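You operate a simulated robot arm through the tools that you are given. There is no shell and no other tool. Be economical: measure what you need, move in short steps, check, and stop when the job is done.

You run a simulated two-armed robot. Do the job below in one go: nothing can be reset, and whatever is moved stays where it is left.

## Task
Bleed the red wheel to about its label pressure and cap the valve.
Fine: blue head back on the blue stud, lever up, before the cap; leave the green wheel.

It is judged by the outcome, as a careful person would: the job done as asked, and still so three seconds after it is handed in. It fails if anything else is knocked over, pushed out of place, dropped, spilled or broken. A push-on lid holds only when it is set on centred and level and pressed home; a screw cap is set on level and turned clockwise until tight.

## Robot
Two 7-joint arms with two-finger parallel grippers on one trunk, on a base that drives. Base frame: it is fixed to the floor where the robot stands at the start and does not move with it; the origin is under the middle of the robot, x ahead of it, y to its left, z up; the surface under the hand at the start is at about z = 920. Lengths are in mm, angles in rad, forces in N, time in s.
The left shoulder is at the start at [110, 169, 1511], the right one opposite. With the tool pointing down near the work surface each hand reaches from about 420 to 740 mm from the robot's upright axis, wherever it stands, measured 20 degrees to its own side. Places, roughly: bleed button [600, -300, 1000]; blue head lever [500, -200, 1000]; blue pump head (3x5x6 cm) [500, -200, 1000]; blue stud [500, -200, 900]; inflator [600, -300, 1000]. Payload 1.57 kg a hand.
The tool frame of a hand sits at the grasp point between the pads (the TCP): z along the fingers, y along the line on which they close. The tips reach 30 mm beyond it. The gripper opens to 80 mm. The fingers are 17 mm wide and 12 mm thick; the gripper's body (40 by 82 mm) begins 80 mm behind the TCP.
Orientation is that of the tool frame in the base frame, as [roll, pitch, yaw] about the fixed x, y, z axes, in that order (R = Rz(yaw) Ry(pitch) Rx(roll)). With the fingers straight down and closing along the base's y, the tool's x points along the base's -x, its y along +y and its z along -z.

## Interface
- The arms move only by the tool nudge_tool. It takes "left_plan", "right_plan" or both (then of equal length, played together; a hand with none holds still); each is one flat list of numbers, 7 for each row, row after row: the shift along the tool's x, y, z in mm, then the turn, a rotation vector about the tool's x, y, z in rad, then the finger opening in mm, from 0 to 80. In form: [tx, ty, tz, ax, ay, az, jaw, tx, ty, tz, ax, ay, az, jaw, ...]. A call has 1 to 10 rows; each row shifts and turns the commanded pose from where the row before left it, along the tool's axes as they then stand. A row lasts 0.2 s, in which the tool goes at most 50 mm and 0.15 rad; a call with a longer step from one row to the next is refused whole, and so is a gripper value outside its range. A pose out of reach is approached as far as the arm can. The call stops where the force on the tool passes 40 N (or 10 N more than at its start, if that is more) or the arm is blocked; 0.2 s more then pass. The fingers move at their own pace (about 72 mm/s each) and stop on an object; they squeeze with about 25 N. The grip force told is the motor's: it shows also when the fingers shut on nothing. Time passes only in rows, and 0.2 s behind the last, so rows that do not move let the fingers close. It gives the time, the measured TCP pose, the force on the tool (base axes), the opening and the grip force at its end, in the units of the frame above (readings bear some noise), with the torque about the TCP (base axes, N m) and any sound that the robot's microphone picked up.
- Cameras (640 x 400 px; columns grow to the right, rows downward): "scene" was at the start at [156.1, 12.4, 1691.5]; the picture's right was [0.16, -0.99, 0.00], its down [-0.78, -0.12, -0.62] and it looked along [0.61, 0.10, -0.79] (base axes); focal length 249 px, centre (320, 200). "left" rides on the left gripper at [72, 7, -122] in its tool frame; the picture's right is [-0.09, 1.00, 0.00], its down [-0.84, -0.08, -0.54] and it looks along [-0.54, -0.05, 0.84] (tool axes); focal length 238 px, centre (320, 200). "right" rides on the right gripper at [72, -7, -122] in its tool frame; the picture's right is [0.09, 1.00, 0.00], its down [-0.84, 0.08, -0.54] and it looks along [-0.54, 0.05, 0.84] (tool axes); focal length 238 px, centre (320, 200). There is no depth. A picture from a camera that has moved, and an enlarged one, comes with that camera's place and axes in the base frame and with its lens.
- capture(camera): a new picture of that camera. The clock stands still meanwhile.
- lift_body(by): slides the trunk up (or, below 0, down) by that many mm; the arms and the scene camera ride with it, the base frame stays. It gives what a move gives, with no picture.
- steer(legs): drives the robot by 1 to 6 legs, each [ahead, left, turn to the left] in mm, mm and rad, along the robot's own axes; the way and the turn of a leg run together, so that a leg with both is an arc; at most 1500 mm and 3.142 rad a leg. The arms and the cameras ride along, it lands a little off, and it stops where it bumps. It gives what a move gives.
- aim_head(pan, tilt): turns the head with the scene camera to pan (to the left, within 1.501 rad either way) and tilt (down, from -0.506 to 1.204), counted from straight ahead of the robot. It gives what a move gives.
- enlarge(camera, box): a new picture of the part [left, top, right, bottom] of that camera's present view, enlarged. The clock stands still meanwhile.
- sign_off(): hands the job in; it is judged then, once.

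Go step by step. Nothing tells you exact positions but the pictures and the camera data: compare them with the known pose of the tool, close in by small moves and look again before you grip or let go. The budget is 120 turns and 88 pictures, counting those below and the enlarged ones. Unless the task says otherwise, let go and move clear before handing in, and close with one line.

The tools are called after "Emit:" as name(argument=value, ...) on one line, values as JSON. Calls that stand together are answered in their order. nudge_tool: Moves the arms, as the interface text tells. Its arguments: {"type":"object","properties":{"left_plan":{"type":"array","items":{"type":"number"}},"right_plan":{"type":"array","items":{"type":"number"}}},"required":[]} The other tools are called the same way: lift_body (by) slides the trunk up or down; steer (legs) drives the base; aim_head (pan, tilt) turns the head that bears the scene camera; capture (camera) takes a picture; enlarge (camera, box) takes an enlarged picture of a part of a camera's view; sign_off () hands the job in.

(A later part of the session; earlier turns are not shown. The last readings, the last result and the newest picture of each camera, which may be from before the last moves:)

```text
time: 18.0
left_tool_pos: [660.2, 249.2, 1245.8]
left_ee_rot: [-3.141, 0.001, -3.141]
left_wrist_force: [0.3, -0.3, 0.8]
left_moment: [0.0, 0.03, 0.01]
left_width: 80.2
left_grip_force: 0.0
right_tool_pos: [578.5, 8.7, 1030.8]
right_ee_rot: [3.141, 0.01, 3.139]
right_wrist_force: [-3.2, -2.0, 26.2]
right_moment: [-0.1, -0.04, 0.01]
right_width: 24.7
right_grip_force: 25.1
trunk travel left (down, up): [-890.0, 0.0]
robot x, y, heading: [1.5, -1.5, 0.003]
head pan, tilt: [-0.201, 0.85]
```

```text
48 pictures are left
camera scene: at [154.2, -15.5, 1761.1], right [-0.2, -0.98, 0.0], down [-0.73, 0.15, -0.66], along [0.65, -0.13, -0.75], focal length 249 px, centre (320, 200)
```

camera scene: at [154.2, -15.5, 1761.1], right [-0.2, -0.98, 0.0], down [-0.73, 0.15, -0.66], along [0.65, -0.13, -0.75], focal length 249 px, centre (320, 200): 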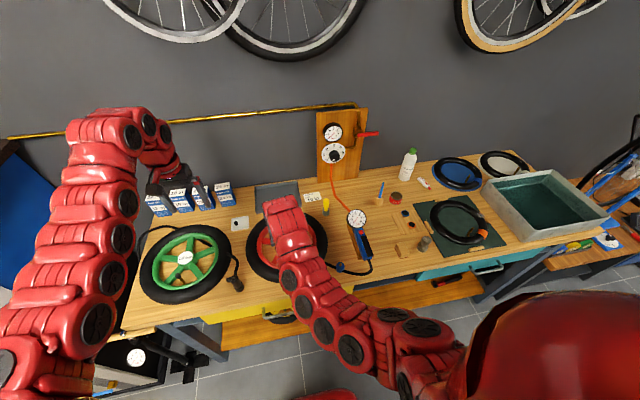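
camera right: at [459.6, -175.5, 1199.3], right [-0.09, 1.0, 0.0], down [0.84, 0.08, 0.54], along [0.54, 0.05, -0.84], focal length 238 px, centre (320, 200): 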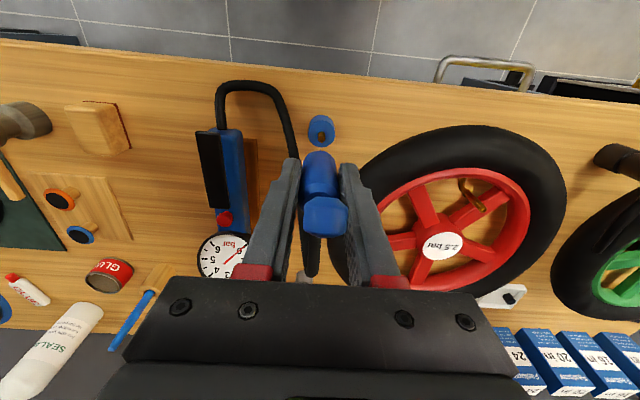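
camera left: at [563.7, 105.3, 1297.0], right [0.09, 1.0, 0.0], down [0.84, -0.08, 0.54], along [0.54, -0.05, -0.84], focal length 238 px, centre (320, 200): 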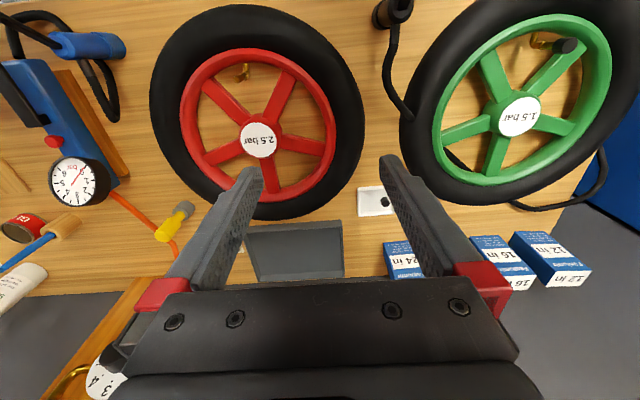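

The head is pressed home. I'll check the gauge and the lever's look before locking.

Emit:
enlarge(camera="scene", box=[325, 195, 389, 235])

Emit:
capture(camera="left")

```text
10.00 times, centred on (357, 215) of scene
camera zoom: at [154.2, -15.5, 1761.1], right [-0.2, -0.98, 0.0], down [-0.73, 0.15, -0.66], along [0.65, -0.13, -0.75], focal length 2486 px, centre (-50, 50)
```

zoom: 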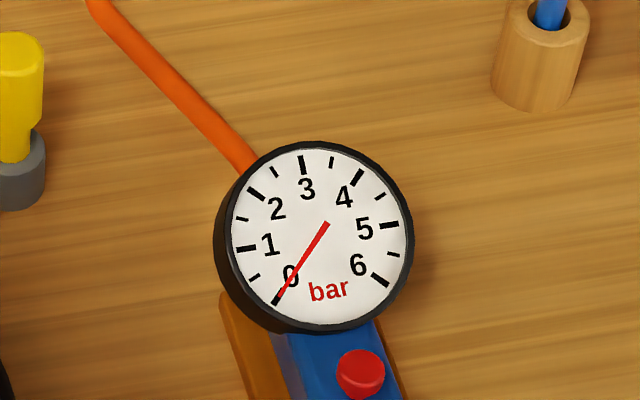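

```text
46 pictures are left
camera left: at [588.3, 256.3, 1368.3], right [0.09, 1.0, 0.0], down [0.84, -0.08, 0.54], along [0.54, -0.05, -0.84], focal length 238 px, centre (320, 200)
```

left: 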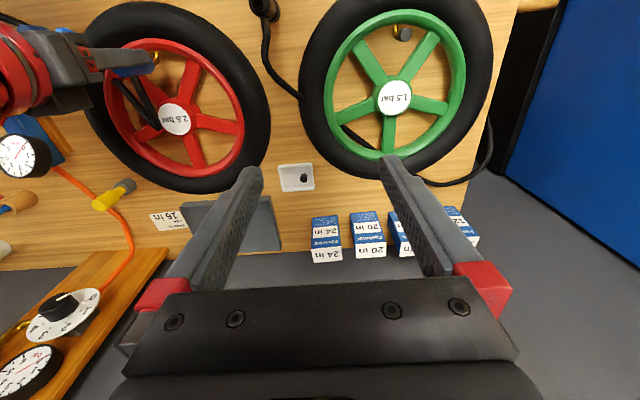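

The gauge still reads 0, so the lever must be locked first. I'll release the head gently, raise the hand and shift toward the lever knob near (556, 8, 1090).

Emit:
nudge_tool(right_plan=[0, 0, -1.5, 0, 0, 0, 10, 0, 0, 0, 0, 0, 0, 40, 0, 0, 0, 0, 0, 0, 80, 0, 0, 0, 0, 0, 0, 80, 0, 0, -20, 0, 0, 0, 80, 12, 0, -15, 0, 0, 0, 80, 11, 0, -10, 0, 0, 0, 80, 0, 0, 0, 0, 0, 0, 80])

Emit:
capture(camera="right")

Emit:
enlarge(camera="left", box=[64, 10, 192, 90])

```text
time: 19.8
left_tool_pos: [664.6, 249.9, 1244.2]
left_ee_rot: [3.14, 0.001, 3.141]
left_wrist_force: [0.0, 0.1, 0.8]
left_moment: [-0.03, 0.01, 0.03]
left_width: 80.1
left_grip_force: 0.0
right_tool_pos: [558.5, 7.7, 1076.0]
right_ee_rot: [3.14, 0.006, 3.14]
right_wrist_force: [0.7, -1.0, 0.1]
right_moment: [0.02, 0.02, 0.02]
right_width: 80.1
right_grip_force: 0.0
trunk travel left (down, up): [-890.0, 0.0]
robot x, y, heading: [1.8, -3.1, -0.0]
head pan, tilt: [-0.201, 0.85]
```

```text
45 pictures are left
camera right: at [487.4, 1.8, 1198.6], right [-0.09, 1.0, 0.0], down [0.83, 0.08, 0.55], along [0.54, 0.05, -0.84], focal length 238 px, centre (320, 200)
```

right: 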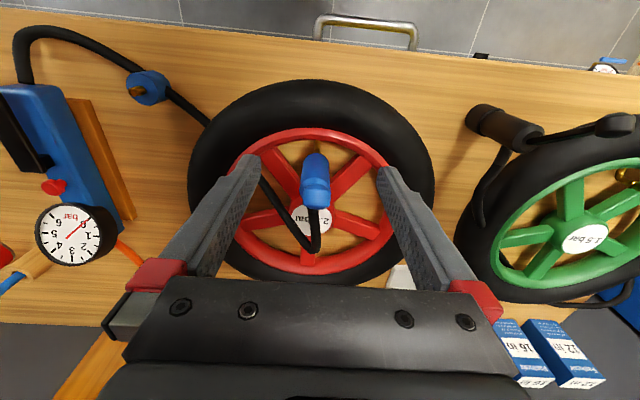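

```text
5.00 times, centred on (128, 50) of left
camera zoom: at [592.1, 256.5, 1366.3], right [0.09, 1.0, 0.0], down [0.84, -0.08, 0.54], along [0.54, -0.05, -0.84], focal length 1192 px, centre (1280, 950)
```

zoom: 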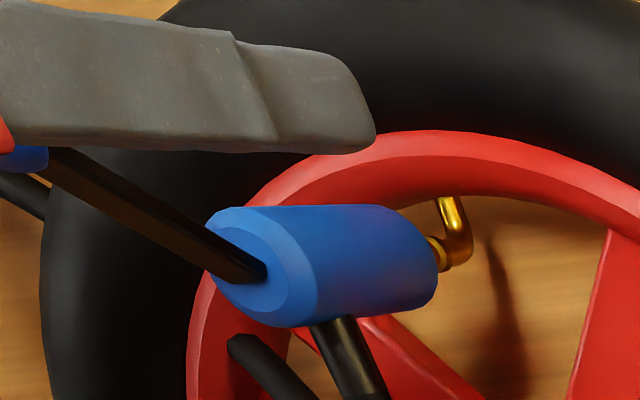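

The head stands upright on the valve, and the lever knob is between the fingers. I'll grip the knob first.

Emit:
nudge_tool(right_plan=[0, -1, 0, 0, 0, 0, 50, 0, 0, 0, 0, 0, 0, 30, 0, 0, 0, 0, 0, 0, 8, 0, 0, 0, 0, 0, 0, 8])

Emit:
enlarge(camera="left", box=[48, 0, 176, 80])

```text
time: 20.8
left_tool_pos: [663.5, 250.4, 1244.3]
left_ee_rot: [-3.141, -0.002, -3.141]
left_wrist_force: [0.4, -0.1, -0.2]
left_moment: [0.01, 0.0, -0.01]
left_width: 80.0
left_grip_force: 0.1
right_tool_pos: [558.8, 8.3, 1076.4]
right_ee_rot: [-3.141, 0.004, 3.139]
right_wrist_force: [-0.1, 1.0, 0.3]
right_moment: [-0.01, 0.04, 0.01]
right_width: 14.0
right_grip_force: 24.7
trunk travel left (down, up): [-890.0, 0.0]
robot x, y, heading: [-0.2, -1.8, -0.0]
head pan, tilt: [-0.201, 0.85]
```

```text
5.00 times, centred on (112, 40) of left
camera zoom: at [591.6, 256.6, 1366.5], right [0.09, 1.0, 0.0], down [0.84, -0.08, 0.54], along [0.54, -0.05, -0.84], focal length 1192 px, centre (1360, 1000)
```

zoom: 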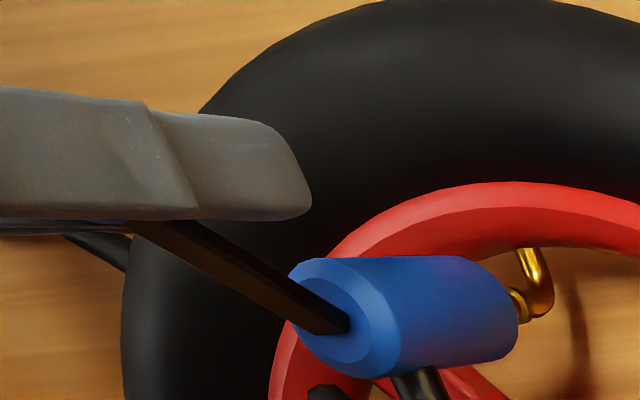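

Knob gripped (14 mm). Now I'll swing it along the arc toward me and down, first half.

Emit:
nudge_tool(right_plan=[5, 0, 3.7, 0, 0, 0, 8, 4.5, 0, 4, 0, 0, 0, 8, 4, 0, 4.5, 0, 0, 0, 8, 3.7, 0, 5, 0, 0, 0, 8, 0, 0, 0, 0, 0, 0, 8])

Emit:
enlarge(camera="left", box=[48, 0, 176, 80])

```text
time: 22.0
left_tool_pos: [662.7, 249.8, 1244.8]
left_ee_rot: [3.141, 0.002, -3.141]
left_wrist_force: [-0.4, -0.3, -0.3]
left_moment: [-0.01, 0.0, 0.0]
left_width: 80.1
left_grip_force: 0.1
right_tool_pos: [540.0, 7.0, 1060.0]
right_ee_rot: [3.141, 0.008, 3.14]
right_wrist_force: [-2.3, -1.0, 13.0]
right_moment: [0.03, -0.44, 0.0]
right_width: 14.2
right_grip_force: 25.2
trunk travel left (down, up): [-890.0, 0.0]
robot x, y, heading: [-1.0, 2.3, -0.003]
head pan, tilt: [-0.201, 0.85]
```

```text
5.00 times, centred on (112, 40) of left
camera zoom: at [590.0, 256.5, 1367.3], right [0.09, 1.0, 0.0], down [0.84, -0.08, 0.54], along [0.54, -0.05, -0.84], focal length 1192 px, centre (1360, 1000)
```

zoom: 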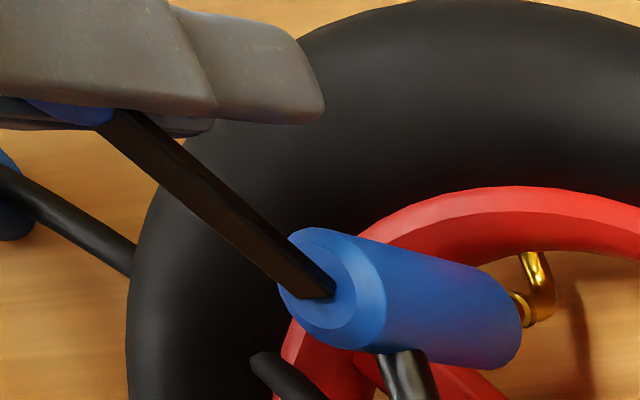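

The whole head tilted instead of the lever folding, so the head needs steadying. I'll undo that move right away.

Emit:
nudge_tool(right_plan=[-3.7, 0, -5, 0, 0, 0, 8, -4, 0, -4.5, 0, 0, 0, 8, -4.5, 0, -4, 0, 0, 0, 8, -5, 0, -3.7, 0, 0, 0, 8, 0, 0, 0, 0, 0, 0, 8])

Emit:
capture(camera="left")

```text
time: 23.2
left_tool_pos: [662.8, 250.7, 1244.0]
left_ee_rot: [3.141, 0.0, 3.141]
left_wrist_force: [0.4, 0.2, -0.1]
left_moment: [-0.01, 0.02, -0.01]
left_width: 80.0
left_grip_force: 0.0
right_tool_pos: [556.8, 6.6, 1075.9]
right_ee_rot: [3.141, 0.004, 3.139]
right_wrist_force: [0.0, -0.7, -1.4]
right_moment: [0.0, 0.05, -0.03]
right_width: 14.1
right_grip_force: 24.6
trunk travel left (down, up): [-890.0, 0.0]
robot x, y, heading: [1.8, 2.0, 0.001]
head pan, tilt: [-0.201, 0.85]
```

```text
41 pictures are left
camera left: at [591.3, 256.7, 1366.7], right [0.09, 1.0, 0.0], down [0.84, -0.08, 0.54], along [0.54, -0.05, -0.84], focal length 238 px, centre (320, 200)
```

left: 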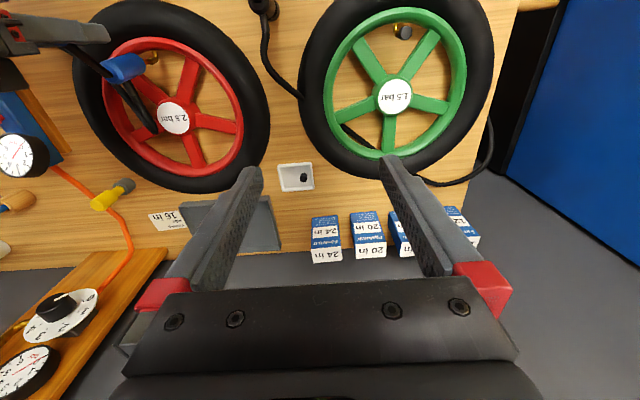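

The lever needs the head held. I'll bring the left hand in from the far side, tilted about 45°, so its fingers clamp the head's sides while the right hand works the lever. First, tilt it where it is.

Emit:
nudge_tool(left_plan=[0, 0, 0, 0, 0.13, 0, 80, 0, 0, 0, 0, 0.13, 0, 80, 0, 0, 0, 0, 0.13, 0, 80, 0, 0, 0, 0, 0.13, 0, 80, 0, 0, 0, 0, 0.13, 0, 80, 0, 0, 0, 0, 0.13, 0, 80])

```text
time: 24.6
left_tool_pos: [579.2, 242.9, 1209.3]
left_ee_rot: [3.141, -0.52, -3.141]
left_wrist_force: [-0.2, -0.8, 0.0]
left_moment: [0.01, -0.02, 0.01]
left_width: 79.8
left_grip_force: 0.0
left hand out of reach, approached as far as the arm can: row 2, 3, 4, 5, 6
right_tool_pos: [558.9, 7.2, 1075.5]
right_ee_rot: [3.142, 0.004, 3.141]
right_wrist_force: [0.2, 0.4, -0.1]
right_moment: [-0.01, 0.01, 0.0]
right_width: 14.2
right_grip_force: 25.2
trunk travel left (down, up): [-890.0, 0.0]
robot x, y, heading: [-5.2, -1.4, -0.001]
head pan, tilt: [-0.201, 0.85]
```

Tilt reached 30° before running out of reach at that height. I'll move it lower and toward the wheel, and see what more tilt is available.

Emit:
nudge_tool(left_plan=[-28.5, -25, 9.5, 0, 0, 0, 80, -28.5, -25, 9.5, 0, 0, 0, 80, -28.5, -25, 9.5, 0, 0, 0, 80, -28.5, -25, 9.5, 0, 0, 0, 80, 0, 0, 0, 0, 0.12, 0, 80, 0, 0, 0, 0, 0.12, 0, 80])

Emit:
capture(camera="left")

```text
time: 26.0
left_tool_pos: [594.6, 167.9, 1139.3]
left_ee_rot: [3.139, -0.521, -3.14]
left_wrist_force: [-0.1, 0.0, 0.6]
left_moment: [-0.01, 0.0, -0.02]
left_width: 80.1
left_grip_force: 0.1
left hand out of reach, approached as far as the arm can: row 1, 2, 3, 4, 5, 6
right_tool_pos: [558.2, 7.4, 1075.1]
right_ee_rot: [3.141, 0.007, 3.139]
right_wrist_force: [0.3, 0.1, -1.1]
right_moment: [0.01, -0.01, 0.0]
right_width: 14.2
right_grip_force: 24.8
trunk travel left (down, up): [-890.0, 0.0]
robot x, y, heading: [-4.2, 3.8, -0.001]
head pan, tilt: [-0.201, 0.85]
```

```text
40 pictures are left
camera left: at [592.4, 173.7, 1281.3], right [0.08, 1.0, -0.04], down [1.0, -0.08, 0.06], along [0.05, -0.05, -1.0], focal length 238 px, centre (320, 200)
```

left: 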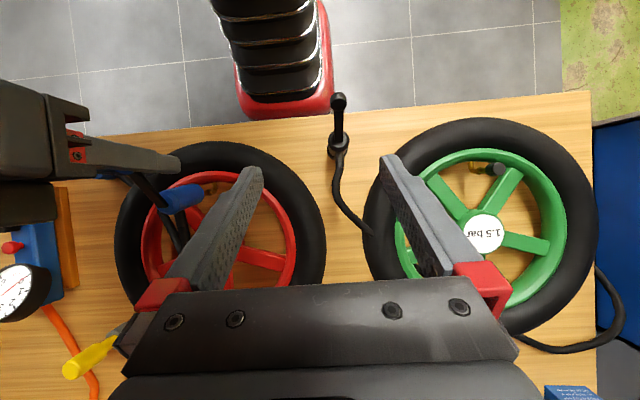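

That tilt isn't reachable over the wheel. Instead the left hand, coming from the left side, will act as a backstop against the near (-x) side of the head while the right hand swings the lever. I'll undo the tilt and roll the left hand to point toward −y.

Emit:
nudge_tool(left_plan=[0, 20, 0, 0, -0.13, 0, 60, 0, 20, 0, 0, -0.13, 0, 40, 0, 20, 0, 0, -0.13, 0, 20, 0, 15, 0, 0, -0.13, 0, 0, 0, 0, 0, 0.15, 0, 0, 0, 0, 0, 0, 0.15, 0, 0, 0, 0, 0, 0, 0.15, 0, 0, 0, 0, 0, 0, 0.15, 0, 0, 0, 0, 0, 0, 0.15, 0, 0, 0, 0, 0, 0, 0.15, 0, 0, 0])

```text
time: 28.2
left_tool_pos: [637.2, 248.9, 1131.4]
left_ee_rot: [-2.24, 0.003, 3.138]
left_wrist_force: [-0.7, 0.3, -0.1]
left_moment: [0.01, 0.01, 0.0]
left_width: 0.0
left_grip_force: 21.5
left hand out of reach, approached as far as the arm can: row 3, 4
right_tool_pos: [558.7, 8.6, 1075.4]
right_ee_rot: [-3.141, 0.005, 3.138]
right_wrist_force: [-0.1, -0.2, -1.9]
right_moment: [-0.07, 0.02, -0.03]
right_width: 14.0
right_grip_force: 25.2
trunk travel left (down, up): [-890.0, 0.0]
robot x, y, heading: [2.2, -0.2, 0.001]
head pan, tilt: [-0.201, 0.85]
```

Good: the left hand points toward −y at 52° from vertical. I'll roll it a bit more toward horizontal and stage it beside the head.

Emit:
nudge_tool(left_plan=[0, 0, 0, 0.117, 0, 0, 0, 0, 0, 0, 0.117, 0, 0, 0, 0, 0, 0, 0.117, 0, 0, 0, 18, 6.7, 36, 0, 0, 0, 0, 18, 6.7, 36, 0, 0, 0, 0, 18, 6.7, 36, 0, 0, 0, 0, 18, 6.7, 36, 0, 0, 0, 0, 0, 0, 0, 0, 0, 0, 0])

Emit:
capture(camera="left")

Emit:
capture(camera="right")

```text
time: 30.0
left_tool_pos: [540.3, 82.1, 1093.0]
left_ee_rot: [-1.89, 0.0, -3.138]
left_wrist_force: [0.5, -0.9, 0.7]
left_moment: [-0.01, -0.02, -0.02]
left_width: 0.2
left_grip_force: 21.3
left hand out of reach, approached as far as the arm can: row 1, 3
right_tool_pos: [558.6, 8.5, 1075.7]
right_ee_rot: [-3.141, 0.004, 3.14]
right_wrist_force: [-0.3, 0.6, -1.5]
right_moment: [0.01, 0.05, -0.04]
right_width: 14.0
right_grip_force: 24.9
trunk travel left (down, up): [-890.0, 0.0]
robot x, y, heading: [0.0, -2.7, -0.001]
head pan, tilt: [-0.201, 0.85]
```

```text
39 pictures are left
camera left: at [468.3, 199.3, 1125.4], right [0.09, 0.31, -0.94], down [0.84, 0.49, 0.25], along [0.54, -0.81, -0.22], focal length 238 px, centre (320, 200)
```

left: 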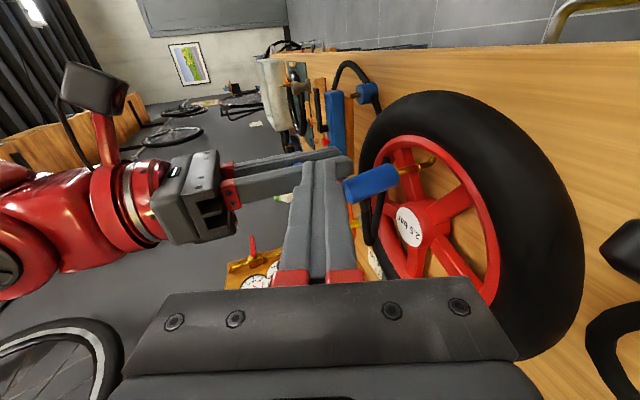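

```text
38 pictures are left
camera right: at [486.8, 2.3, 1197.7], right [-0.09, 1.0, 0.0], down [0.83, 0.08, 0.55], along [0.54, 0.05, -0.84], focal length 238 px, centre (320, 200)
```

right: 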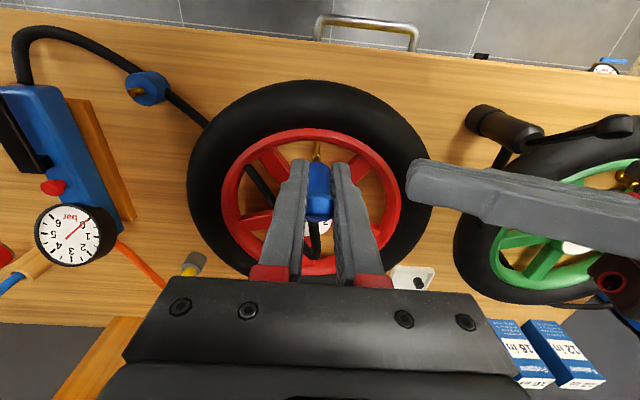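

Clear side view now. I'll lower the left hand level with the head's body, slide its closed fingertips in beneath the right fingers, on the near side of the head, and check.

Emit:
nudge_tool(left_plan=[-4, 17.9, 5.9, 0, 0, 0, 0, -4, 17.9, 5.9, 0, 0, 0, 0, -4, 17.9, 5.9, 0, 0, 0, 0, 0, 0, 15, 0, 0, 0, 0, 0, 0, 15, 0, 0, 0, 0, 0, 0, 15, 0, 0, 0, 0, 0, 0, 0, 0, 0, 0, 0])

Emit:
capture(camera="left")

```text
time: 31.6
left_tool_pos: [552.9, 38.6, 1022.2]
left_ee_rot: [-1.891, 0.0, -3.14]
left_wrist_force: [0.4, 0.9, -0.5]
left_moment: [0.02, 0.01, -0.04]
left_width: 0.0
left_grip_force: 21.3
right_tool_pos: [558.3, 7.1, 1075.2]
right_ee_rot: [3.141, 0.006, 3.14]
right_wrist_force: [0.1, -0.1, -0.7]
right_moment: [-0.03, 0.06, -0.01]
right_width: 14.1
right_grip_force: 25.0
trunk travel left (down, up): [-890.0, 0.0]
robot x, y, heading: [0.7, 2.4, -0.003]
head pan, tilt: [-0.201, 0.85]
```

```text
37 pictures are left
camera left: at [480.5, 156.5, 1055.0], right [0.09, 0.31, -0.94], down [0.84, 0.49, 0.25], along [0.54, -0.81, -0.22], focal length 238 px, centre (320, 200)
```

left: 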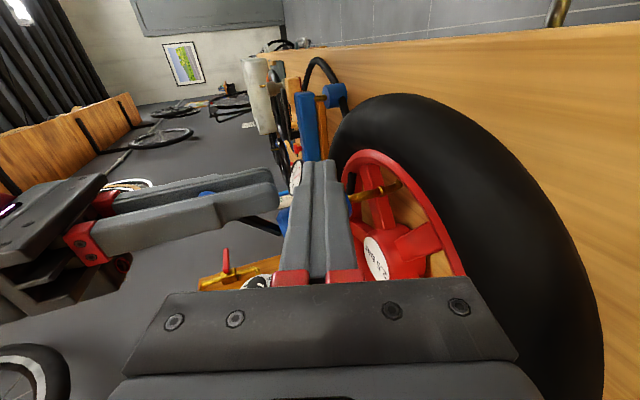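

The fingertips are level with the head. I'll extend the last bit and move forward until light contact with the head.

Emit:
nudge_tool(left_plan=[0, 0, 14, 0, 0, 0, 0, -4, 0, 0, 0, 0, 0, 0, -4, 0, 0, 0, 0, 0, 0, -3, 0, 0, 0, 0, 0, 0, 0, 0, 0, 0, 0, 0, 0])

Emit:
capture(camera="left")

Emit:
enlarge(camera="right", box=[240, 120, 400, 220])

```text
time: 32.8
left_tool_pos: [562.4, 24.0, 1018.7]
left_ee_rot: [-1.89, 0.002, -3.14]
left_wrist_force: [-0.2, 0.7, -0.2]
left_moment: [0.02, 0.0, 0.0]
left_width: 0.1
left_grip_force: 20.9
right_tool_pos: [558.6, 9.1, 1076.1]
right_ee_rot: [3.141, 0.006, 3.141]
right_wrist_force: [-0.1, 0.4, -1.4]
right_moment: [-0.03, 0.04, 0.05]
right_width: 14.1
right_grip_force: 25.0
trunk travel left (down, up): [-890.0, 0.0]
robot x, y, heading: [-3.5, 2.0, -0.0]
head pan, tilt: [-0.201, 0.85]
```

```text
36 pictures are left
camera left: at [491.2, 142.9, 1050.2], right [0.09, 0.31, -0.94], down [0.84, 0.49, 0.25], along [0.54, -0.81, -0.22], focal length 238 px, centre (320, 200)
```

left: 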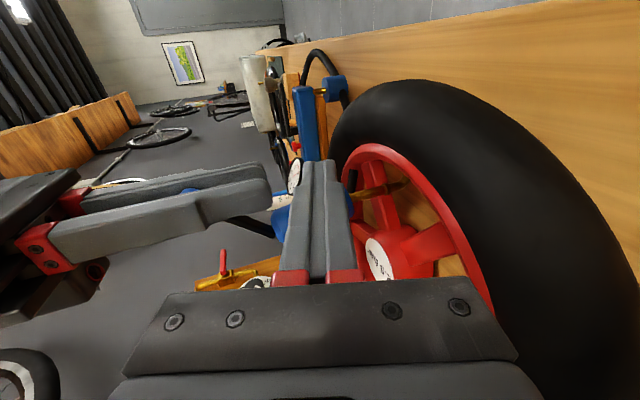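

```text
4.00 times, centred on (320, 170) of right
camera zoom: at [486.8, 1.4, 1197.6], right [-0.09, 1.0, 0.0], down [0.83, 0.08, 0.55], along [0.54, 0.05, -0.84], focal length 953 px, centre (320, 320)
```

zoom: 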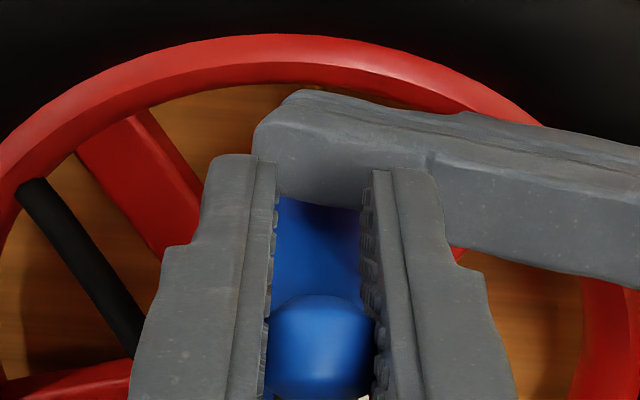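

Almost touching. I'll advance a few mm until contact shows.

Emit:
nudge_tool(left_plan=[-2, 0, 0, 0, 0, 0, 0, -1, 0, 0, 0, 0, 0, 0, 0, 0, 0, 0, 0, 0, 0])

```text
time: 33.6
left_tool_pos: [566.0, 25.4, 1018.4]
left_ee_rot: [-1.892, 0.002, -3.14]
left_wrist_force: [0.2, 0.0, -0.7]
left_moment: [0.03, -0.02, -0.02]
left_width: 0.2
left_grip_force: 20.8
right_tool_pos: [557.9, 8.6, 1076.2]
right_ee_rot: [3.137, 0.006, 3.139]
right_wrist_force: [-0.7, 0.7, -1.3]
right_moment: [-0.02, 0.04, 0.0]
right_width: 14.1
right_grip_force: 25.3
trunk travel left (down, up): [-890.0, 0.0]
robot x, y, heading: [0.1, 0.1, -0.001]
head pan, tilt: [-0.201, 0.85]
```

No contact yet; I'll go two more mm and then start swinging the lever, half the arc.

Emit:
nudge_tool(left_plan=[-2, 0, 0, 0, 0, 0, 0, 0, 0, 0, 0, 0, 0, 0, 0, 0, 0, 0, 0, 0, 0, 0, 0, 0, 0, 0, 0, 0, 0, 0, 0, 0, 0, 0, 0, 0, 0, 0, 0, 0, 0, 0], right_plan=[0, 0, 0, 0, 0, 0, 8, 5, 0, 3.7, 0, 0, 0, 8, 4.5, 0, 4, 0, 0, 0, 8, 4, 0, 4.5, 0, 0, 0, 8, 3.7, 0, 5, 0, 0, 0, 8, 0, 0, 0, 0, 0, 0, 8])

Emit:
capture(camera="left")

Emit:
enlarge(camera="right", box=[240, 120, 400, 220])

```text
time: 35.0
left_tool_pos: [565.9, 24.9, 1017.3]
left_ee_rot: [-1.892, 0.0, 3.14]
left_wrist_force: [-18.8, 1.2, -5.5]
left_moment: [0.1, 0.1, -0.32]
left_width: 0.0
left_grip_force: 21.2
right_tool_pos: [540.5, 7.5, 1059.7]
right_ee_rot: [-3.141, 0.009, 3.14]
right_wrist_force: [10.1, 0.0, 6.2]
right_moment: [-0.01, -0.45, -0.01]
right_width: 14.2
right_grip_force: 25.5
trunk travel left (down, up): [-890.0, 0.0]
robot x, y, heading: [-1.3, 0.1, 0.002]
head pan, tilt: [-0.201, 0.85]
```

```text
34 pictures are left
camera left: at [494.1, 143.0, 1050.2], right [0.09, 0.31, -0.94], down [0.84, 0.49, 0.24], along [0.54, -0.81, -0.22], focal length 238 px, centre (320, 200)
```

left: 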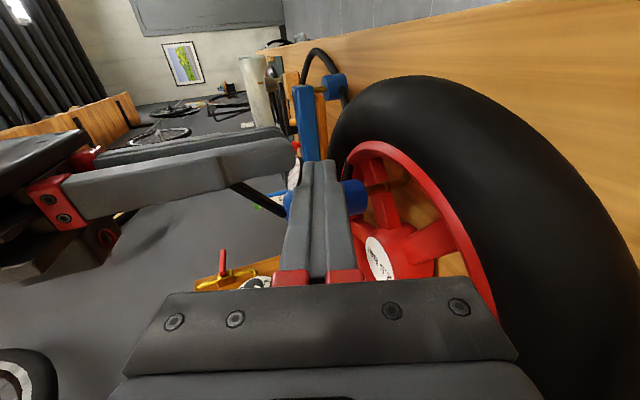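

```text
4.00 times, centred on (320, 170) of right
camera zoom: at [468.8, 0.9, 1180.7], right [-0.09, 1.0, 0.0], down [0.83, 0.08, 0.55], along [0.55, 0.05, -0.84], focal length 953 px, centre (320, 320)
```

zoom: 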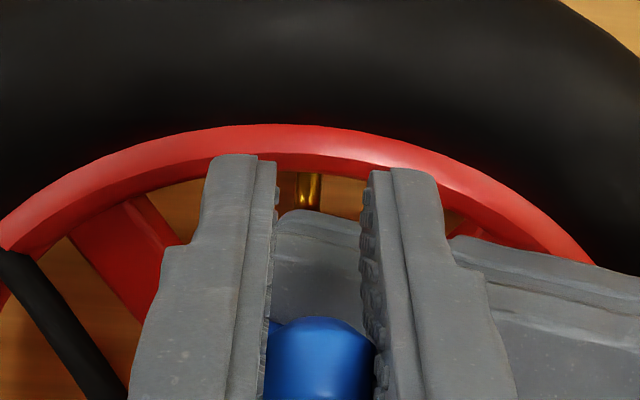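

The left fingertip is carrying load. I need to see whether the lever or the head moved.

Emit:
enlarge(camera="left", box=[220, 130, 444, 270])

```text
2.86 times, centred on (332, 200) of left
camera zoom: at [494.1, 143.0, 1050.2], right [0.09, 0.31, -0.94], down [0.84, 0.49, 0.24], along [0.54, -0.81, -0.22], focal length 681 px, centre (286, 200)
```

zoom: 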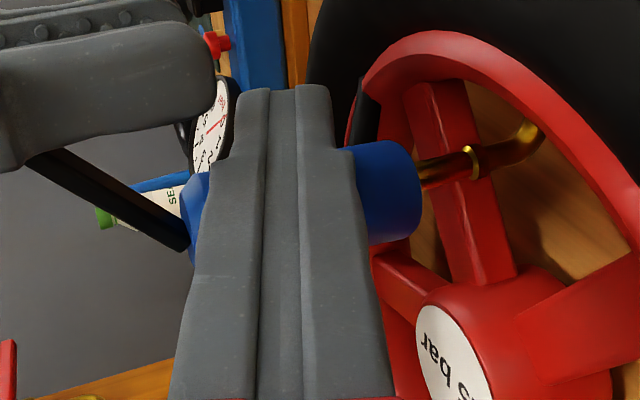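

The grip's friction torque on the knob (about 0.45 N·m) is resisting the lever's rotation. I'll rotate the hand along with the lever as I continue the arc, with the left fingertip as backstop.

Emit:
nudge_tool(right_plan=[0, 0, 0, 0, -0.15, 0, 8, 0, 0, 0, 0, -0.15, 0, 8, 3.7, 0, 2.8, 0, 0, 0, 8, 3.7, 0, 2.8, 0, 0, 0, 8, 3.4, 0, 4.2, 0, 0, 0, 8, 3.4, 0, 4.2, 0, 0, 0, 8, 0, 0, 0, 0, 0, 0, 8])

Emit:
enlarge(camera="left", box=[220, 130, 444, 270])

```text
time: 36.6
left_tool_pos: [566.9, 26.2, 1019.1]
left_ee_rot: [-1.89, 0.003, -3.14]
left_wrist_force: [-4.2, 1.8, -2.4]
left_moment: [0.07, 0.01, -0.11]
left_width: 0.2
left_grip_force: 20.9
right_tool_pos: [531.1, 8.2, 1041.1]
right_ee_rot: [-3.141, 0.303, 3.139]
right_wrist_force: [1.8, -0.6, 3.2]
right_moment: [0.04, -0.19, -0.01]
right_width: 14.2
right_grip_force: 25.1
trunk travel left (down, up): [-890.0, 0.0]
robot x, y, heading: [-1.8, 1.0, -0.0]
head pan, tilt: [-0.201, 0.85]
```

```text
2.86 times, centred on (332, 200) of left
camera zoom: at [494.9, 143.3, 1050.7], right [0.09, 0.31, -0.94], down [0.83, 0.49, 0.25], along [0.54, -0.81, -0.22], focal length 681 px, centre (286, 200)
```

zoom: 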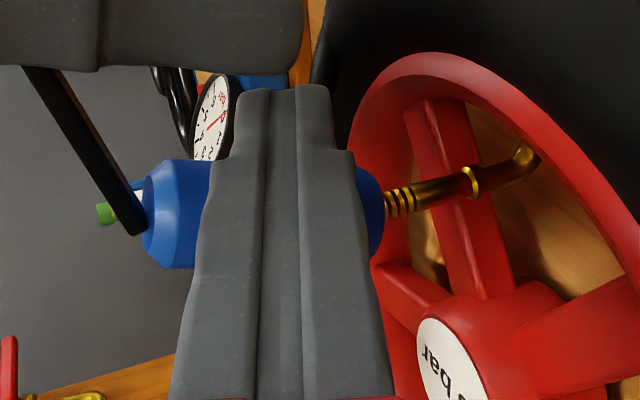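

The lever is folding now, but the head rode up some 8 mm on the valve. I'll push straight down through the lever to reseat it and check.

Emit:
nudge_tool(right_plan=[0.5, 0, 3.4, 0, 0, 0, 8, 0.5, 0, 3.4, 0, 0, 0, 8, 0.5, 0, 3.4, 0, 0, 0, 8, 0, 0, 0, 0, 0, 0, 8])

Emit:
enlarge(camera="left", box=[220, 130, 444, 270])

```text
time: 37.6
left_tool_pos: [567.4, 26.6, 1018.0]
left_ee_rot: [-1.891, 0.001, 3.141]
left_wrist_force: [-8.9, 2.1, -8.4]
left_moment: [0.14, 0.03, -0.15]
left_width: 0.1
left_grip_force: 21.2
right_tool_pos: [533.8, 7.4, 1029.9]
right_ee_rot: [-3.141, 0.308, 3.141]
right_wrist_force: [7.2, -0.3, 6.7]
right_moment: [0.06, -0.22, -0.06]
right_width: 14.5
right_grip_force: 25.3
trunk travel left (down, up): [-890.0, 0.0]
robot x, y, heading: [-0.0, -0.3, 0.0]
head pan, tilt: [-0.201, 0.85]
```

```text
2.86 times, centred on (332, 200) of left
camera zoom: at [495.2, 143.3, 1050.0], right [0.09, 0.31, -0.94], down [0.84, 0.49, 0.24], along [0.54, -0.81, -0.22], focal length 681 px, centre (286, 200)
```

zoom: 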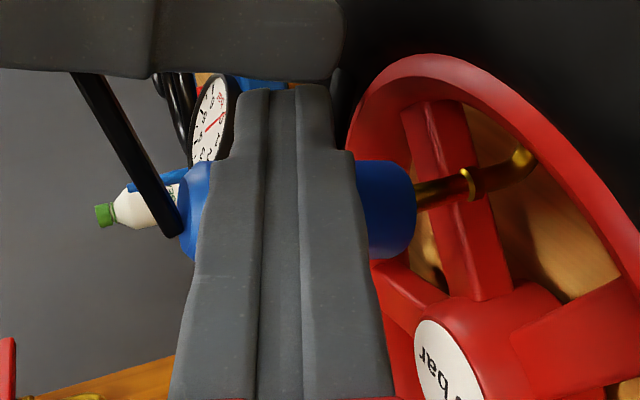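

Reseated, with the lever now at about 75°. I'll continue down to finish folding it.

Emit:
nudge_tool(right_plan=[0.5, 0, 3.4, 0, 0, 0, 8, 0.5, 0, 3.4, 0, -0.05, 0, 8, 0.5, 0, 3.4, 0, -0.05, 0, 8, 0, 0, 0, 0, 0, 0, 8])

Emit:
enlarge(camera="left", box=[220, 130, 444, 270])

```text
time: 38.6
left_tool_pos: [566.2, 25.8, 1018.1]
left_ee_rot: [-1.89, 0.004, -3.142]
left_wrist_force: [-12.1, 3.5, -4.3]
left_moment: [0.03, -0.02, -0.24]
left_width: 0.0
left_grip_force: 20.7
right_tool_pos: [534.5, 8.1, 1019.5]
right_ee_rot: [-3.141, 0.403, 3.139]
right_wrist_force: [9.5, -1.4, 1.9]
right_moment: [0.08, 0.12, -0.02]
right_width: 14.1
right_grip_force: 25.0
trunk travel left (down, up): [-890.0, 0.0]
robot x, y, heading: [-3.1, 2.4, -0.0]
head pan, tilt: [-0.201, 0.85]
```

```text
2.86 times, centred on (332, 200) of left
camera zoom: at [495.5, 143.2, 1050.3], right [0.09, 0.31, -0.95], down [0.84, 0.49, 0.24], along [0.54, -0.81, -0.22], focal length 681 px, centre (286, 200)
```

zoom: 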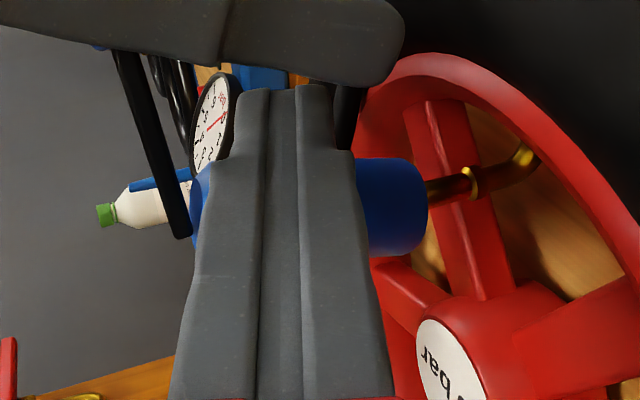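

Lever is nearly flat. I'll check the gauge.

Emit:
enlarge(camera="left", box=[276, 150, 316, 190])

Emit:
enlarge(camera="scene", box=[325, 195, 389, 235])

```text
10.00 times, centred on (296, 170) of left
camera zoom: at [495.5, 143.2, 1050.3], right [0.09, 0.31, -0.95], down [0.84, 0.49, 0.24], along [0.54, -0.81, -0.22], focal length 2384 px, centre (560, 500)
```

zoom: 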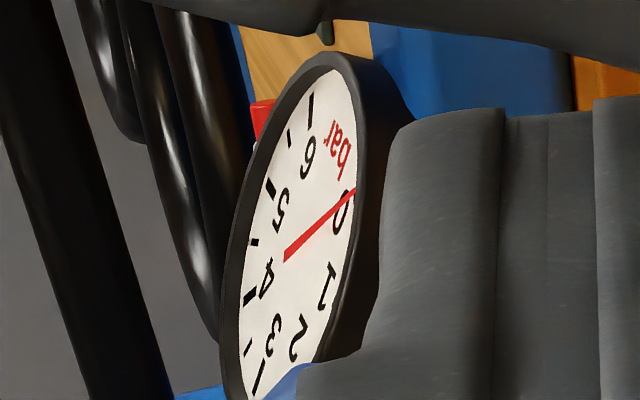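

```text
10.00 times, centred on (357, 215) of scene
camera zoom: at [158.1, -14.7, 1760.6], right [-0.2, -0.98, 0.0], down [-0.74, 0.15, -0.66], along [0.65, -0.13, -0.75], focal length 2486 px, centre (-50, 50)
```

zoom: 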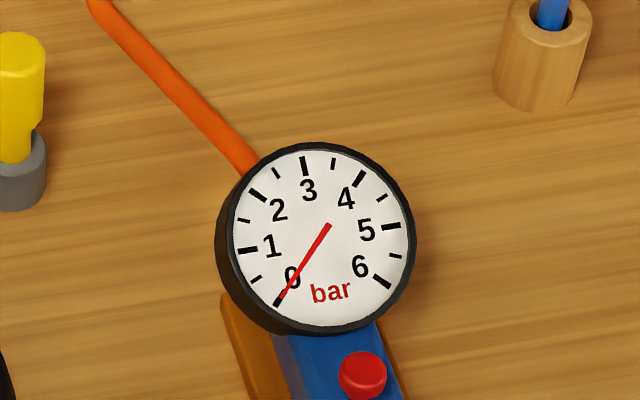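

Still 0, so the lever isn't fully down. I'll open, rise above the knob, straighten the hand, close the fingers and push the knob down from above.

Emit:
nudge_tool(right_plan=[0, 0, 0, 0, 0, 0, 30, 0, 0, 0, 0, 0, 0, 45, -6, 0, -14, 0, 0.1, 0, 45, -4, 0, -14.5, 0, 0.15, 0, 45, -2, 0, -14.5, 0, 0.15, 0, 45, 0, 0, -12, 0, 0, 0, 45, 0, 0, 0, 0, 0, 0, 45])

Emit:
enlarge(camera="left", box=[220, 130, 444, 270])

Emit:
enlarge(camera="right", box=[240, 120, 400, 220])

```text
time: 40.2
left_tool_pos: [568.6, 24.9, 1018.5]
left_ee_rot: [-1.891, 0.003, -3.138]
left_wrist_force: [-0.1, 0.2, -0.8]
left_moment: [0.01, -0.02, 0.0]
left_width: 0.0
left_grip_force: 21.4
right_tool_pos: [535.4, 7.7, 1077.4]
right_ee_rot: [-3.141, 0.005, 3.14]
right_wrist_force: [-1.1, 1.1, -0.1]
right_moment: [0.01, 0.01, 0.0]
right_width: 45.0
right_grip_force: 0.1
trunk travel left (down, up): [-890.0, 0.0]
robot x, y, heading: [2.0, 0.3, -0.008]
head pan, tilt: [-0.201, 0.85]
```

```text
2.86 times, centred on (332, 200) of left
camera zoom: at [496.0, 143.1, 1050.0], right [0.09, 0.31, -0.94], down [0.84, 0.49, 0.25], along [0.54, -0.81, -0.22], focal length 681 px, centre (286, 200)
```

zoom: 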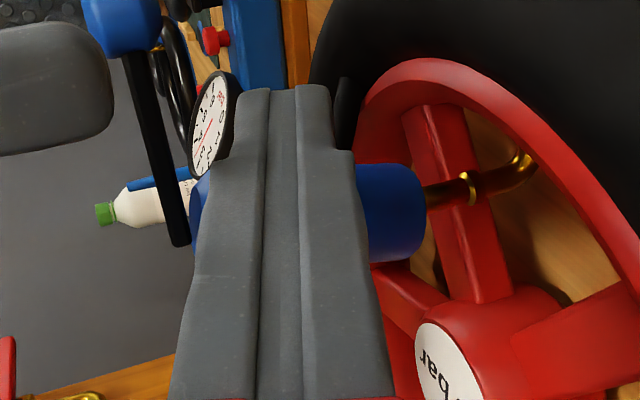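

```text
4.00 times, centred on (320, 170) of right
camera zoom: at [463.2, 1.7, 1200.1], right [-0.09, 1.0, 0.0], down [0.83, 0.08, 0.55], along [0.54, 0.05, -0.84], focal length 953 px, centre (320, 320)
```

zoom: 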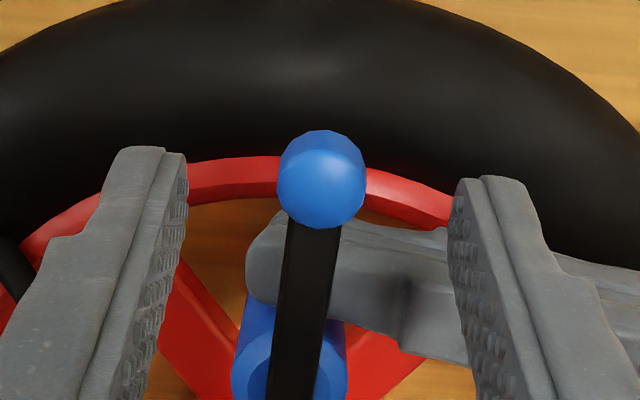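

The head is upright and the lever stays nearly flat. The gauge needle seems to have moved, so I'll check it.

Emit:
enlarge(camera="scene", box=[325, 195, 389, 235])

```text
10.00 times, centred on (357, 215) of scene
camera zoom: at [158.6, -15.0, 1760.6], right [-0.2, -0.98, 0.0], down [-0.74, 0.15, -0.66], along [0.65, -0.13, -0.75], focal length 2486 px, centre (-50, 50)
```

zoom: 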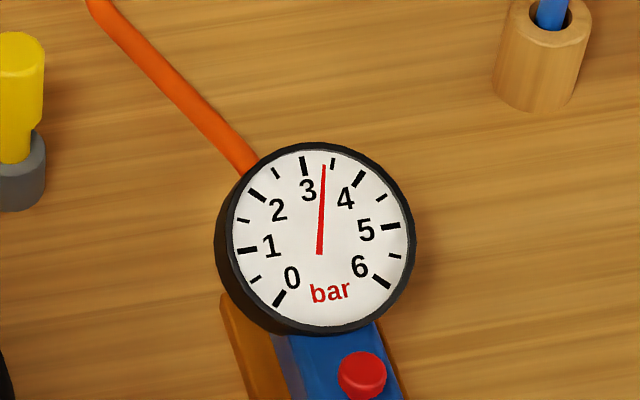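

The gauge reads about 3.35 bar, so the head is locked on. Now I'll go to the bleed button near (640, -270, 978), backing off the lever first.

Emit:
nudge_tool(right_plan=[30, 0, 0, 0, 0, 0, 45, 10, -40, 0, 0, 0, 0, 20, 0, -45, 0, 0, 0, 0, 0, 0, -48, 0, 0, 0, 0, 0, 0, -48, 0, 0, 0, 0, 0, 0, -48, 0, 0, 0, 0, 0, -25, -40, 0, 0, 0, 0, 0, -40, 0, 0, 0, 0, 0, 0, -20, 0, 0, 0, 0, 0, 0, 0, 0, 0, 0, 0, 0, 0])

Emit:
capture(camera="right")

```text
time: 42.4
left_tool_pos: [567.4, 25.9, 1017.0]
left_ee_rot: [-1.892, 0.001, -3.14]
left_wrist_force: [-0.2, 0.3, -0.2]
left_moment: [0.0, 0.0, -0.02]
left_width: 0.0
left_grip_force: 21.4
right_tool_pos: [578.4, -261.9, 1077.5]
right_ee_rot: [3.14, 0.005, 3.141]
right_wrist_force: [0.5, -0.7, 1.1]
right_moment: [0.04, -0.05, 0.01]
right_width: 0.1
right_grip_force: 21.6
trunk travel left (down, up): [-890.0, 0.0]
robot x, y, heading: [0.8, 1.3, 0.003]
head pan, tilt: [-0.201, 0.85]
```

```text
23 pictures are left
camera right: at [507.4, -268.6, 1199.1], right [-0.09, 1.0, 0.0], down [0.83, 0.07, 0.55], along [0.54, 0.05, -0.84], focal length 238 px, centre (320, 200)
```

right: 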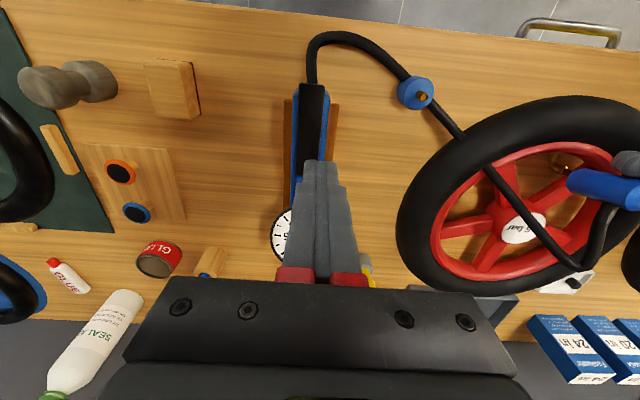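

The button triangulates to about (644, -270, 976). I'll position above it with closed fingers and lower to just above it.

Emit:
nudge_tool(right_plan=[-33, -4.5, 0, 0, 0, 0, 0, -33, -4.5, 0, 0, 0, 0, 0, 0, 0, 25, 0, 0, 0, 0, 0, 0, 22, 0, 0, 0, 0, 0, 0, 0, 0, 0, 0, 0])

Emit:
enlarge(camera="left", box=[266, 120, 330, 190])

```text
time: 43.6
left_tool_pos: [567.1, 25.3, 1017.2]
left_ee_rot: [-1.891, 0.002, 3.142]
left_wrist_force: [-0.3, -0.2, 0.4]
left_moment: [0.01, -0.02, 0.0]
left_width: 0.0
left_grip_force: 21.5
right_tool_pos: [644.8, -271.9, 1029.2]
right_ee_rot: [3.14, 0.004, 3.139]
right_wrist_force: [-0.1, -0.3, -0.1]
right_moment: [0.01, 0.02, -0.01]
right_width: 0.0
right_grip_force: 21.4
trunk travel left (down, up): [-890.0, 0.0]
robot x, y, heading: [-4.3, -1.1, 0.004]
head pan, tilt: [-0.201, 0.85]
```

```text
5.71 times, centred on (298, 155) of left
camera zoom: at [495.9, 142.9, 1050.1], right [0.09, 0.31, -0.94], down [0.84, 0.49, 0.25], along [0.54, -0.81, -0.22], focal length 1362 px, centre (446, 457)
```

zoom: 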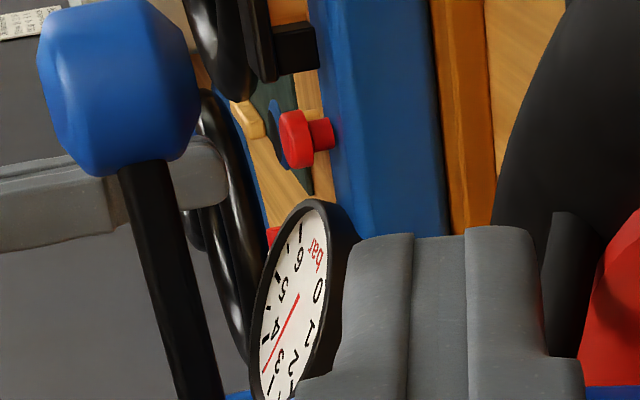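

Clear view: the red button faces up, its top about 20 mm below the fingertips, and the fingers are about 5 mm too far ahead. I'll correct that and do a short press.

Emit:
nudge_tool(right_plan=[5, 0, 8, 0, 0, 0, 0, 0, 0, 9, 0, 0, 0, 0, 0, 0, 2, 0, 0, 0, 0, 0, 0, 2, 0, 0, 0, 0, 0, 0, -6, 0, 0, 0, 0])

Emit:
enlarge(camera="left", box=[266, 120, 330, 190])

```text
time: 44.8
left_tool_pos: [567.9, 25.4, 1017.1]
left_ee_rot: [-1.892, 0.003, -3.141]
left_wrist_force: [0.1, 0.0, 0.1]
left_moment: [0.01, -0.01, 0.02]
left_width: 0.0
left_grip_force: 21.0
right_tool_pos: [639.8, -269.5, 1017.3]
right_ee_rot: [3.139, 0.004, 3.139]
right_wrist_force: [0.2, 0.5, 0.0]
right_moment: [-0.03, 0.0, -0.01]
right_width: 0.1
right_grip_force: 20.7
trunk travel left (down, up): [-890.0, 0.0]
robot x, y, heading: [-1.3, -0.1, 0.005]
head pan, tilt: [-0.201, 0.85]
```

```text
5.71 times, centred on (298, 155) of left
camera zoom: at [495.9, 143.1, 1050.1], right [0.09, 0.31, -0.94], down [0.84, 0.49, 0.25], along [0.54, -0.81, -0.22], focal length 1362 px, centre (446, 457)
```

zoom: 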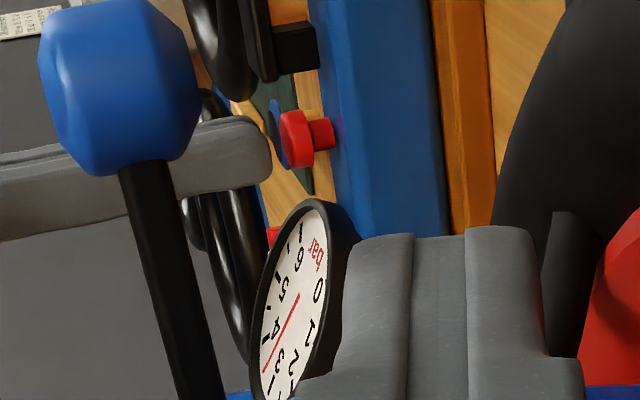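

No press registered yet; the tip now hovers about 4 mm over the button. I'll press further and hold briefly.

Emit:
nudge_tool(right_plan=[0, 0, 6, 0, 0, 0, 0, 0, 0, 3, 0, 0, 0, 0, 0, 0, 2, 0, 0, 0, 0])

```text
time: 45.6
left_tool_pos: [568.3, 25.4, 1018.7]
left_ee_rot: [-1.893, 0.001, -3.14]
left_wrist_force: [0.7, 0.3, -0.2]
left_moment: [-0.01, -0.01, 0.0]
left_width: 0.1
left_grip_force: 21.2
right_tool_pos: [642.1, -270.8, 1005.6]
right_ee_rot: [3.141, 0.008, 3.141]
right_wrist_force: [0.1, -1.9, 2.8]
right_moment: [-0.06, 0.01, -0.01]
right_width: 0.2
right_grip_force: 20.9
trunk travel left (down, up): [-890.0, 0.0]
robot x, y, heading: [0.2, -4.0, 0.001]
head pan, tilt: [-0.201, 0.85]
```

Light contact with the button (2.8 N). I'll press a little more.

Emit:
nudge_tool(right_plan=[0, 0, 2, 0, 0, 0, 0])

```text
time: 46.0
left_tool_pos: [567.3, 24.8, 1019.2]
left_ee_rot: [-1.892, 0.001, -3.139]
left_wrist_force: [0.6, 0.0, -0.3]
left_moment: [0.0, -0.02, -0.01]
left_width: 0.0
left_grip_force: 21.4
right_tool_pos: [641.2, -269.8, 1003.7]
right_ee_rot: [3.141, 0.009, 3.14]
right_wrist_force: [2.2, -2.3, 9.4]
right_moment: [-0.08, -0.05, 0.03]
right_width: 0.0
right_grip_force: 21.6
trunk travel left (down, up): [-890.0, 0.0]
robot x, y, heading: [0.1, 3.4, -0.002]
head pan, tilt: [-0.201, 0.85]
```

Emit:
nudge_tool(right_plan=[0, 0, 1.5, 0, 0, 0, 0])

Emit:
enlarge(camera="left", box=[266, 120, 330, 190])

```text
time: 46.4
left_tool_pos: [564.9, 26.3, 1020.0]
left_ee_rot: [-1.893, 0.001, -3.138]
left_wrist_force: [-0.4, 0.2, -0.9]
left_moment: [0.0, 0.0, 0.02]
left_width: 0.0
left_grip_force: 21.5
right_tool_pos: [641.6, -271.1, 1003.3]
right_ee_rot: [3.142, 0.01, 3.14]
right_wrist_force: [1.9, -2.9, 15.4]
right_moment: [-0.11, -0.1, -0.04]
right_width: 0.1
right_grip_force: 20.9
trunk travel left (down, up): [-890.0, 0.0]
robot x, y, heading: [3.3, -2.4, -0.003]
head pan, tilt: [-0.201, 0.85]
```

```text
5.71 times, centred on (298, 155) of left
camera zoom: at [495.0, 143.2, 1050.8], right [0.09, 0.31, -0.94], down [0.84, 0.49, 0.25], along [0.54, -0.81, -0.22], focal length 1362 px, centre (446, 457)
```

zoom: 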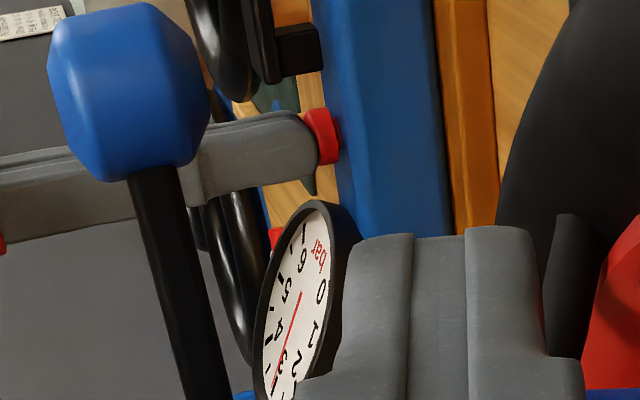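

The button is depressed and the needle has moved slightly. I'll release and read the gauge.

Emit:
nudge_tool(right_plan=[0, 0, -6, 0, 0, 0, 0])

Emit:
enlarge(camera="scene", box=[325, 195, 389, 235])

```text
time: 46.8
left_tool_pos: [568.1, 25.5, 1018.7]
left_ee_rot: [-1.891, 0.002, -3.139]
left_wrist_force: [-0.5, 0.2, 0.6]
left_moment: [0.03, 0.0, 0.02]
left_width: 0.0
left_grip_force: 21.2
right_tool_pos: [639.5, -269.5, 1006.3]
right_ee_rot: [3.14, 0.001, 3.14]
right_wrist_force: [0.5, -1.1, 2.8]
right_moment: [-0.02, 0.01, -0.02]
right_width: 0.0
right_grip_force: 20.8
trunk travel left (down, up): [-890.0, 0.0]
robot x, y, heading: [4.2, -0.1, -0.001]
head pan, tilt: [-0.201, 0.85]
```

```text
10.00 times, centred on (357, 215) of scene
camera zoom: at [158.5, -15.1, 1760.4], right [-0.2, -0.98, 0.0], down [-0.74, 0.15, -0.66], along [0.65, -0.13, -0.75], focal length 2486 px, centre (-50, 50)
```

zoom: 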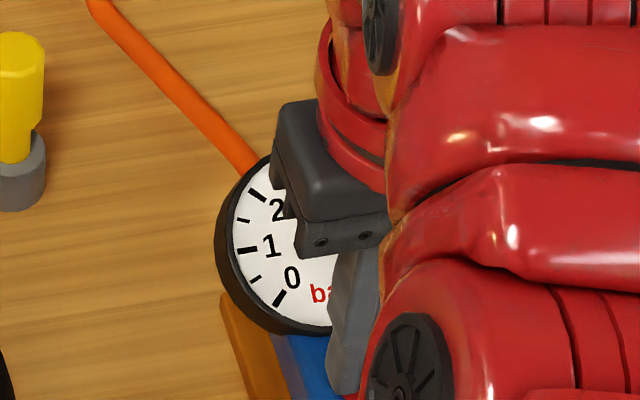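

The hand hides the upper half of the dial. I'll pan the head to shift the camera left and look again.

Emit:
aim_head(pan=0.4, tilt=0.8)

Emit:
enlarge(camera="scene", box=[440, 140, 640, 265])

```text
time: 47.8
left_tool_pos: [567.7, 25.1, 1018.0]
left_ee_rot: [-1.892, 0.003, -3.14]
left_wrist_force: [-0.5, -0.5, -0.5]
left_moment: [0.0, 0.0, 0.03]
left_width: 0.0
left_grip_force: 21.2
right_tool_pos: [641.5, -270.1, 1008.2]
right_ee_rot: [3.141, 0.005, 3.14]
right_wrist_force: [-0.1, 0.5, 1.8]
right_moment: [0.02, 0.02, -0.01]
right_width: 0.0
right_grip_force: 21.6
trunk travel left (down, up): [-890.0, 0.0]
robot x, y, heading: [0.0, 0.2, 0.003]
head pan, tilt: [0.4, 0.799]
```

```text
3.20 times, centred on (540, 202) of scene
camera zoom: at [155.8, 32.0, 1764.7], right [0.39, -0.92, 0.0], down [-0.66, -0.28, -0.7], along [0.64, 0.27, -0.72], focal length 796 px, centre (-384, 192)
```

zoom: 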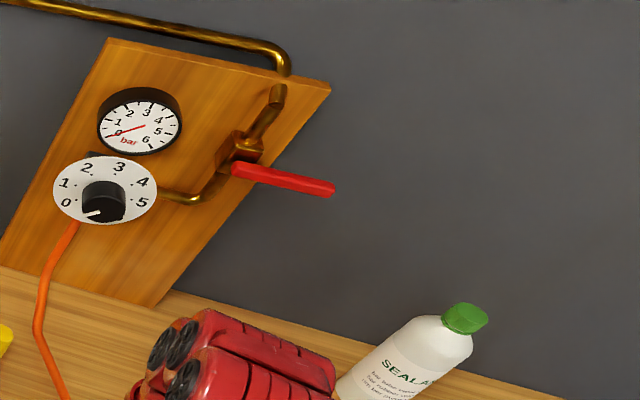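

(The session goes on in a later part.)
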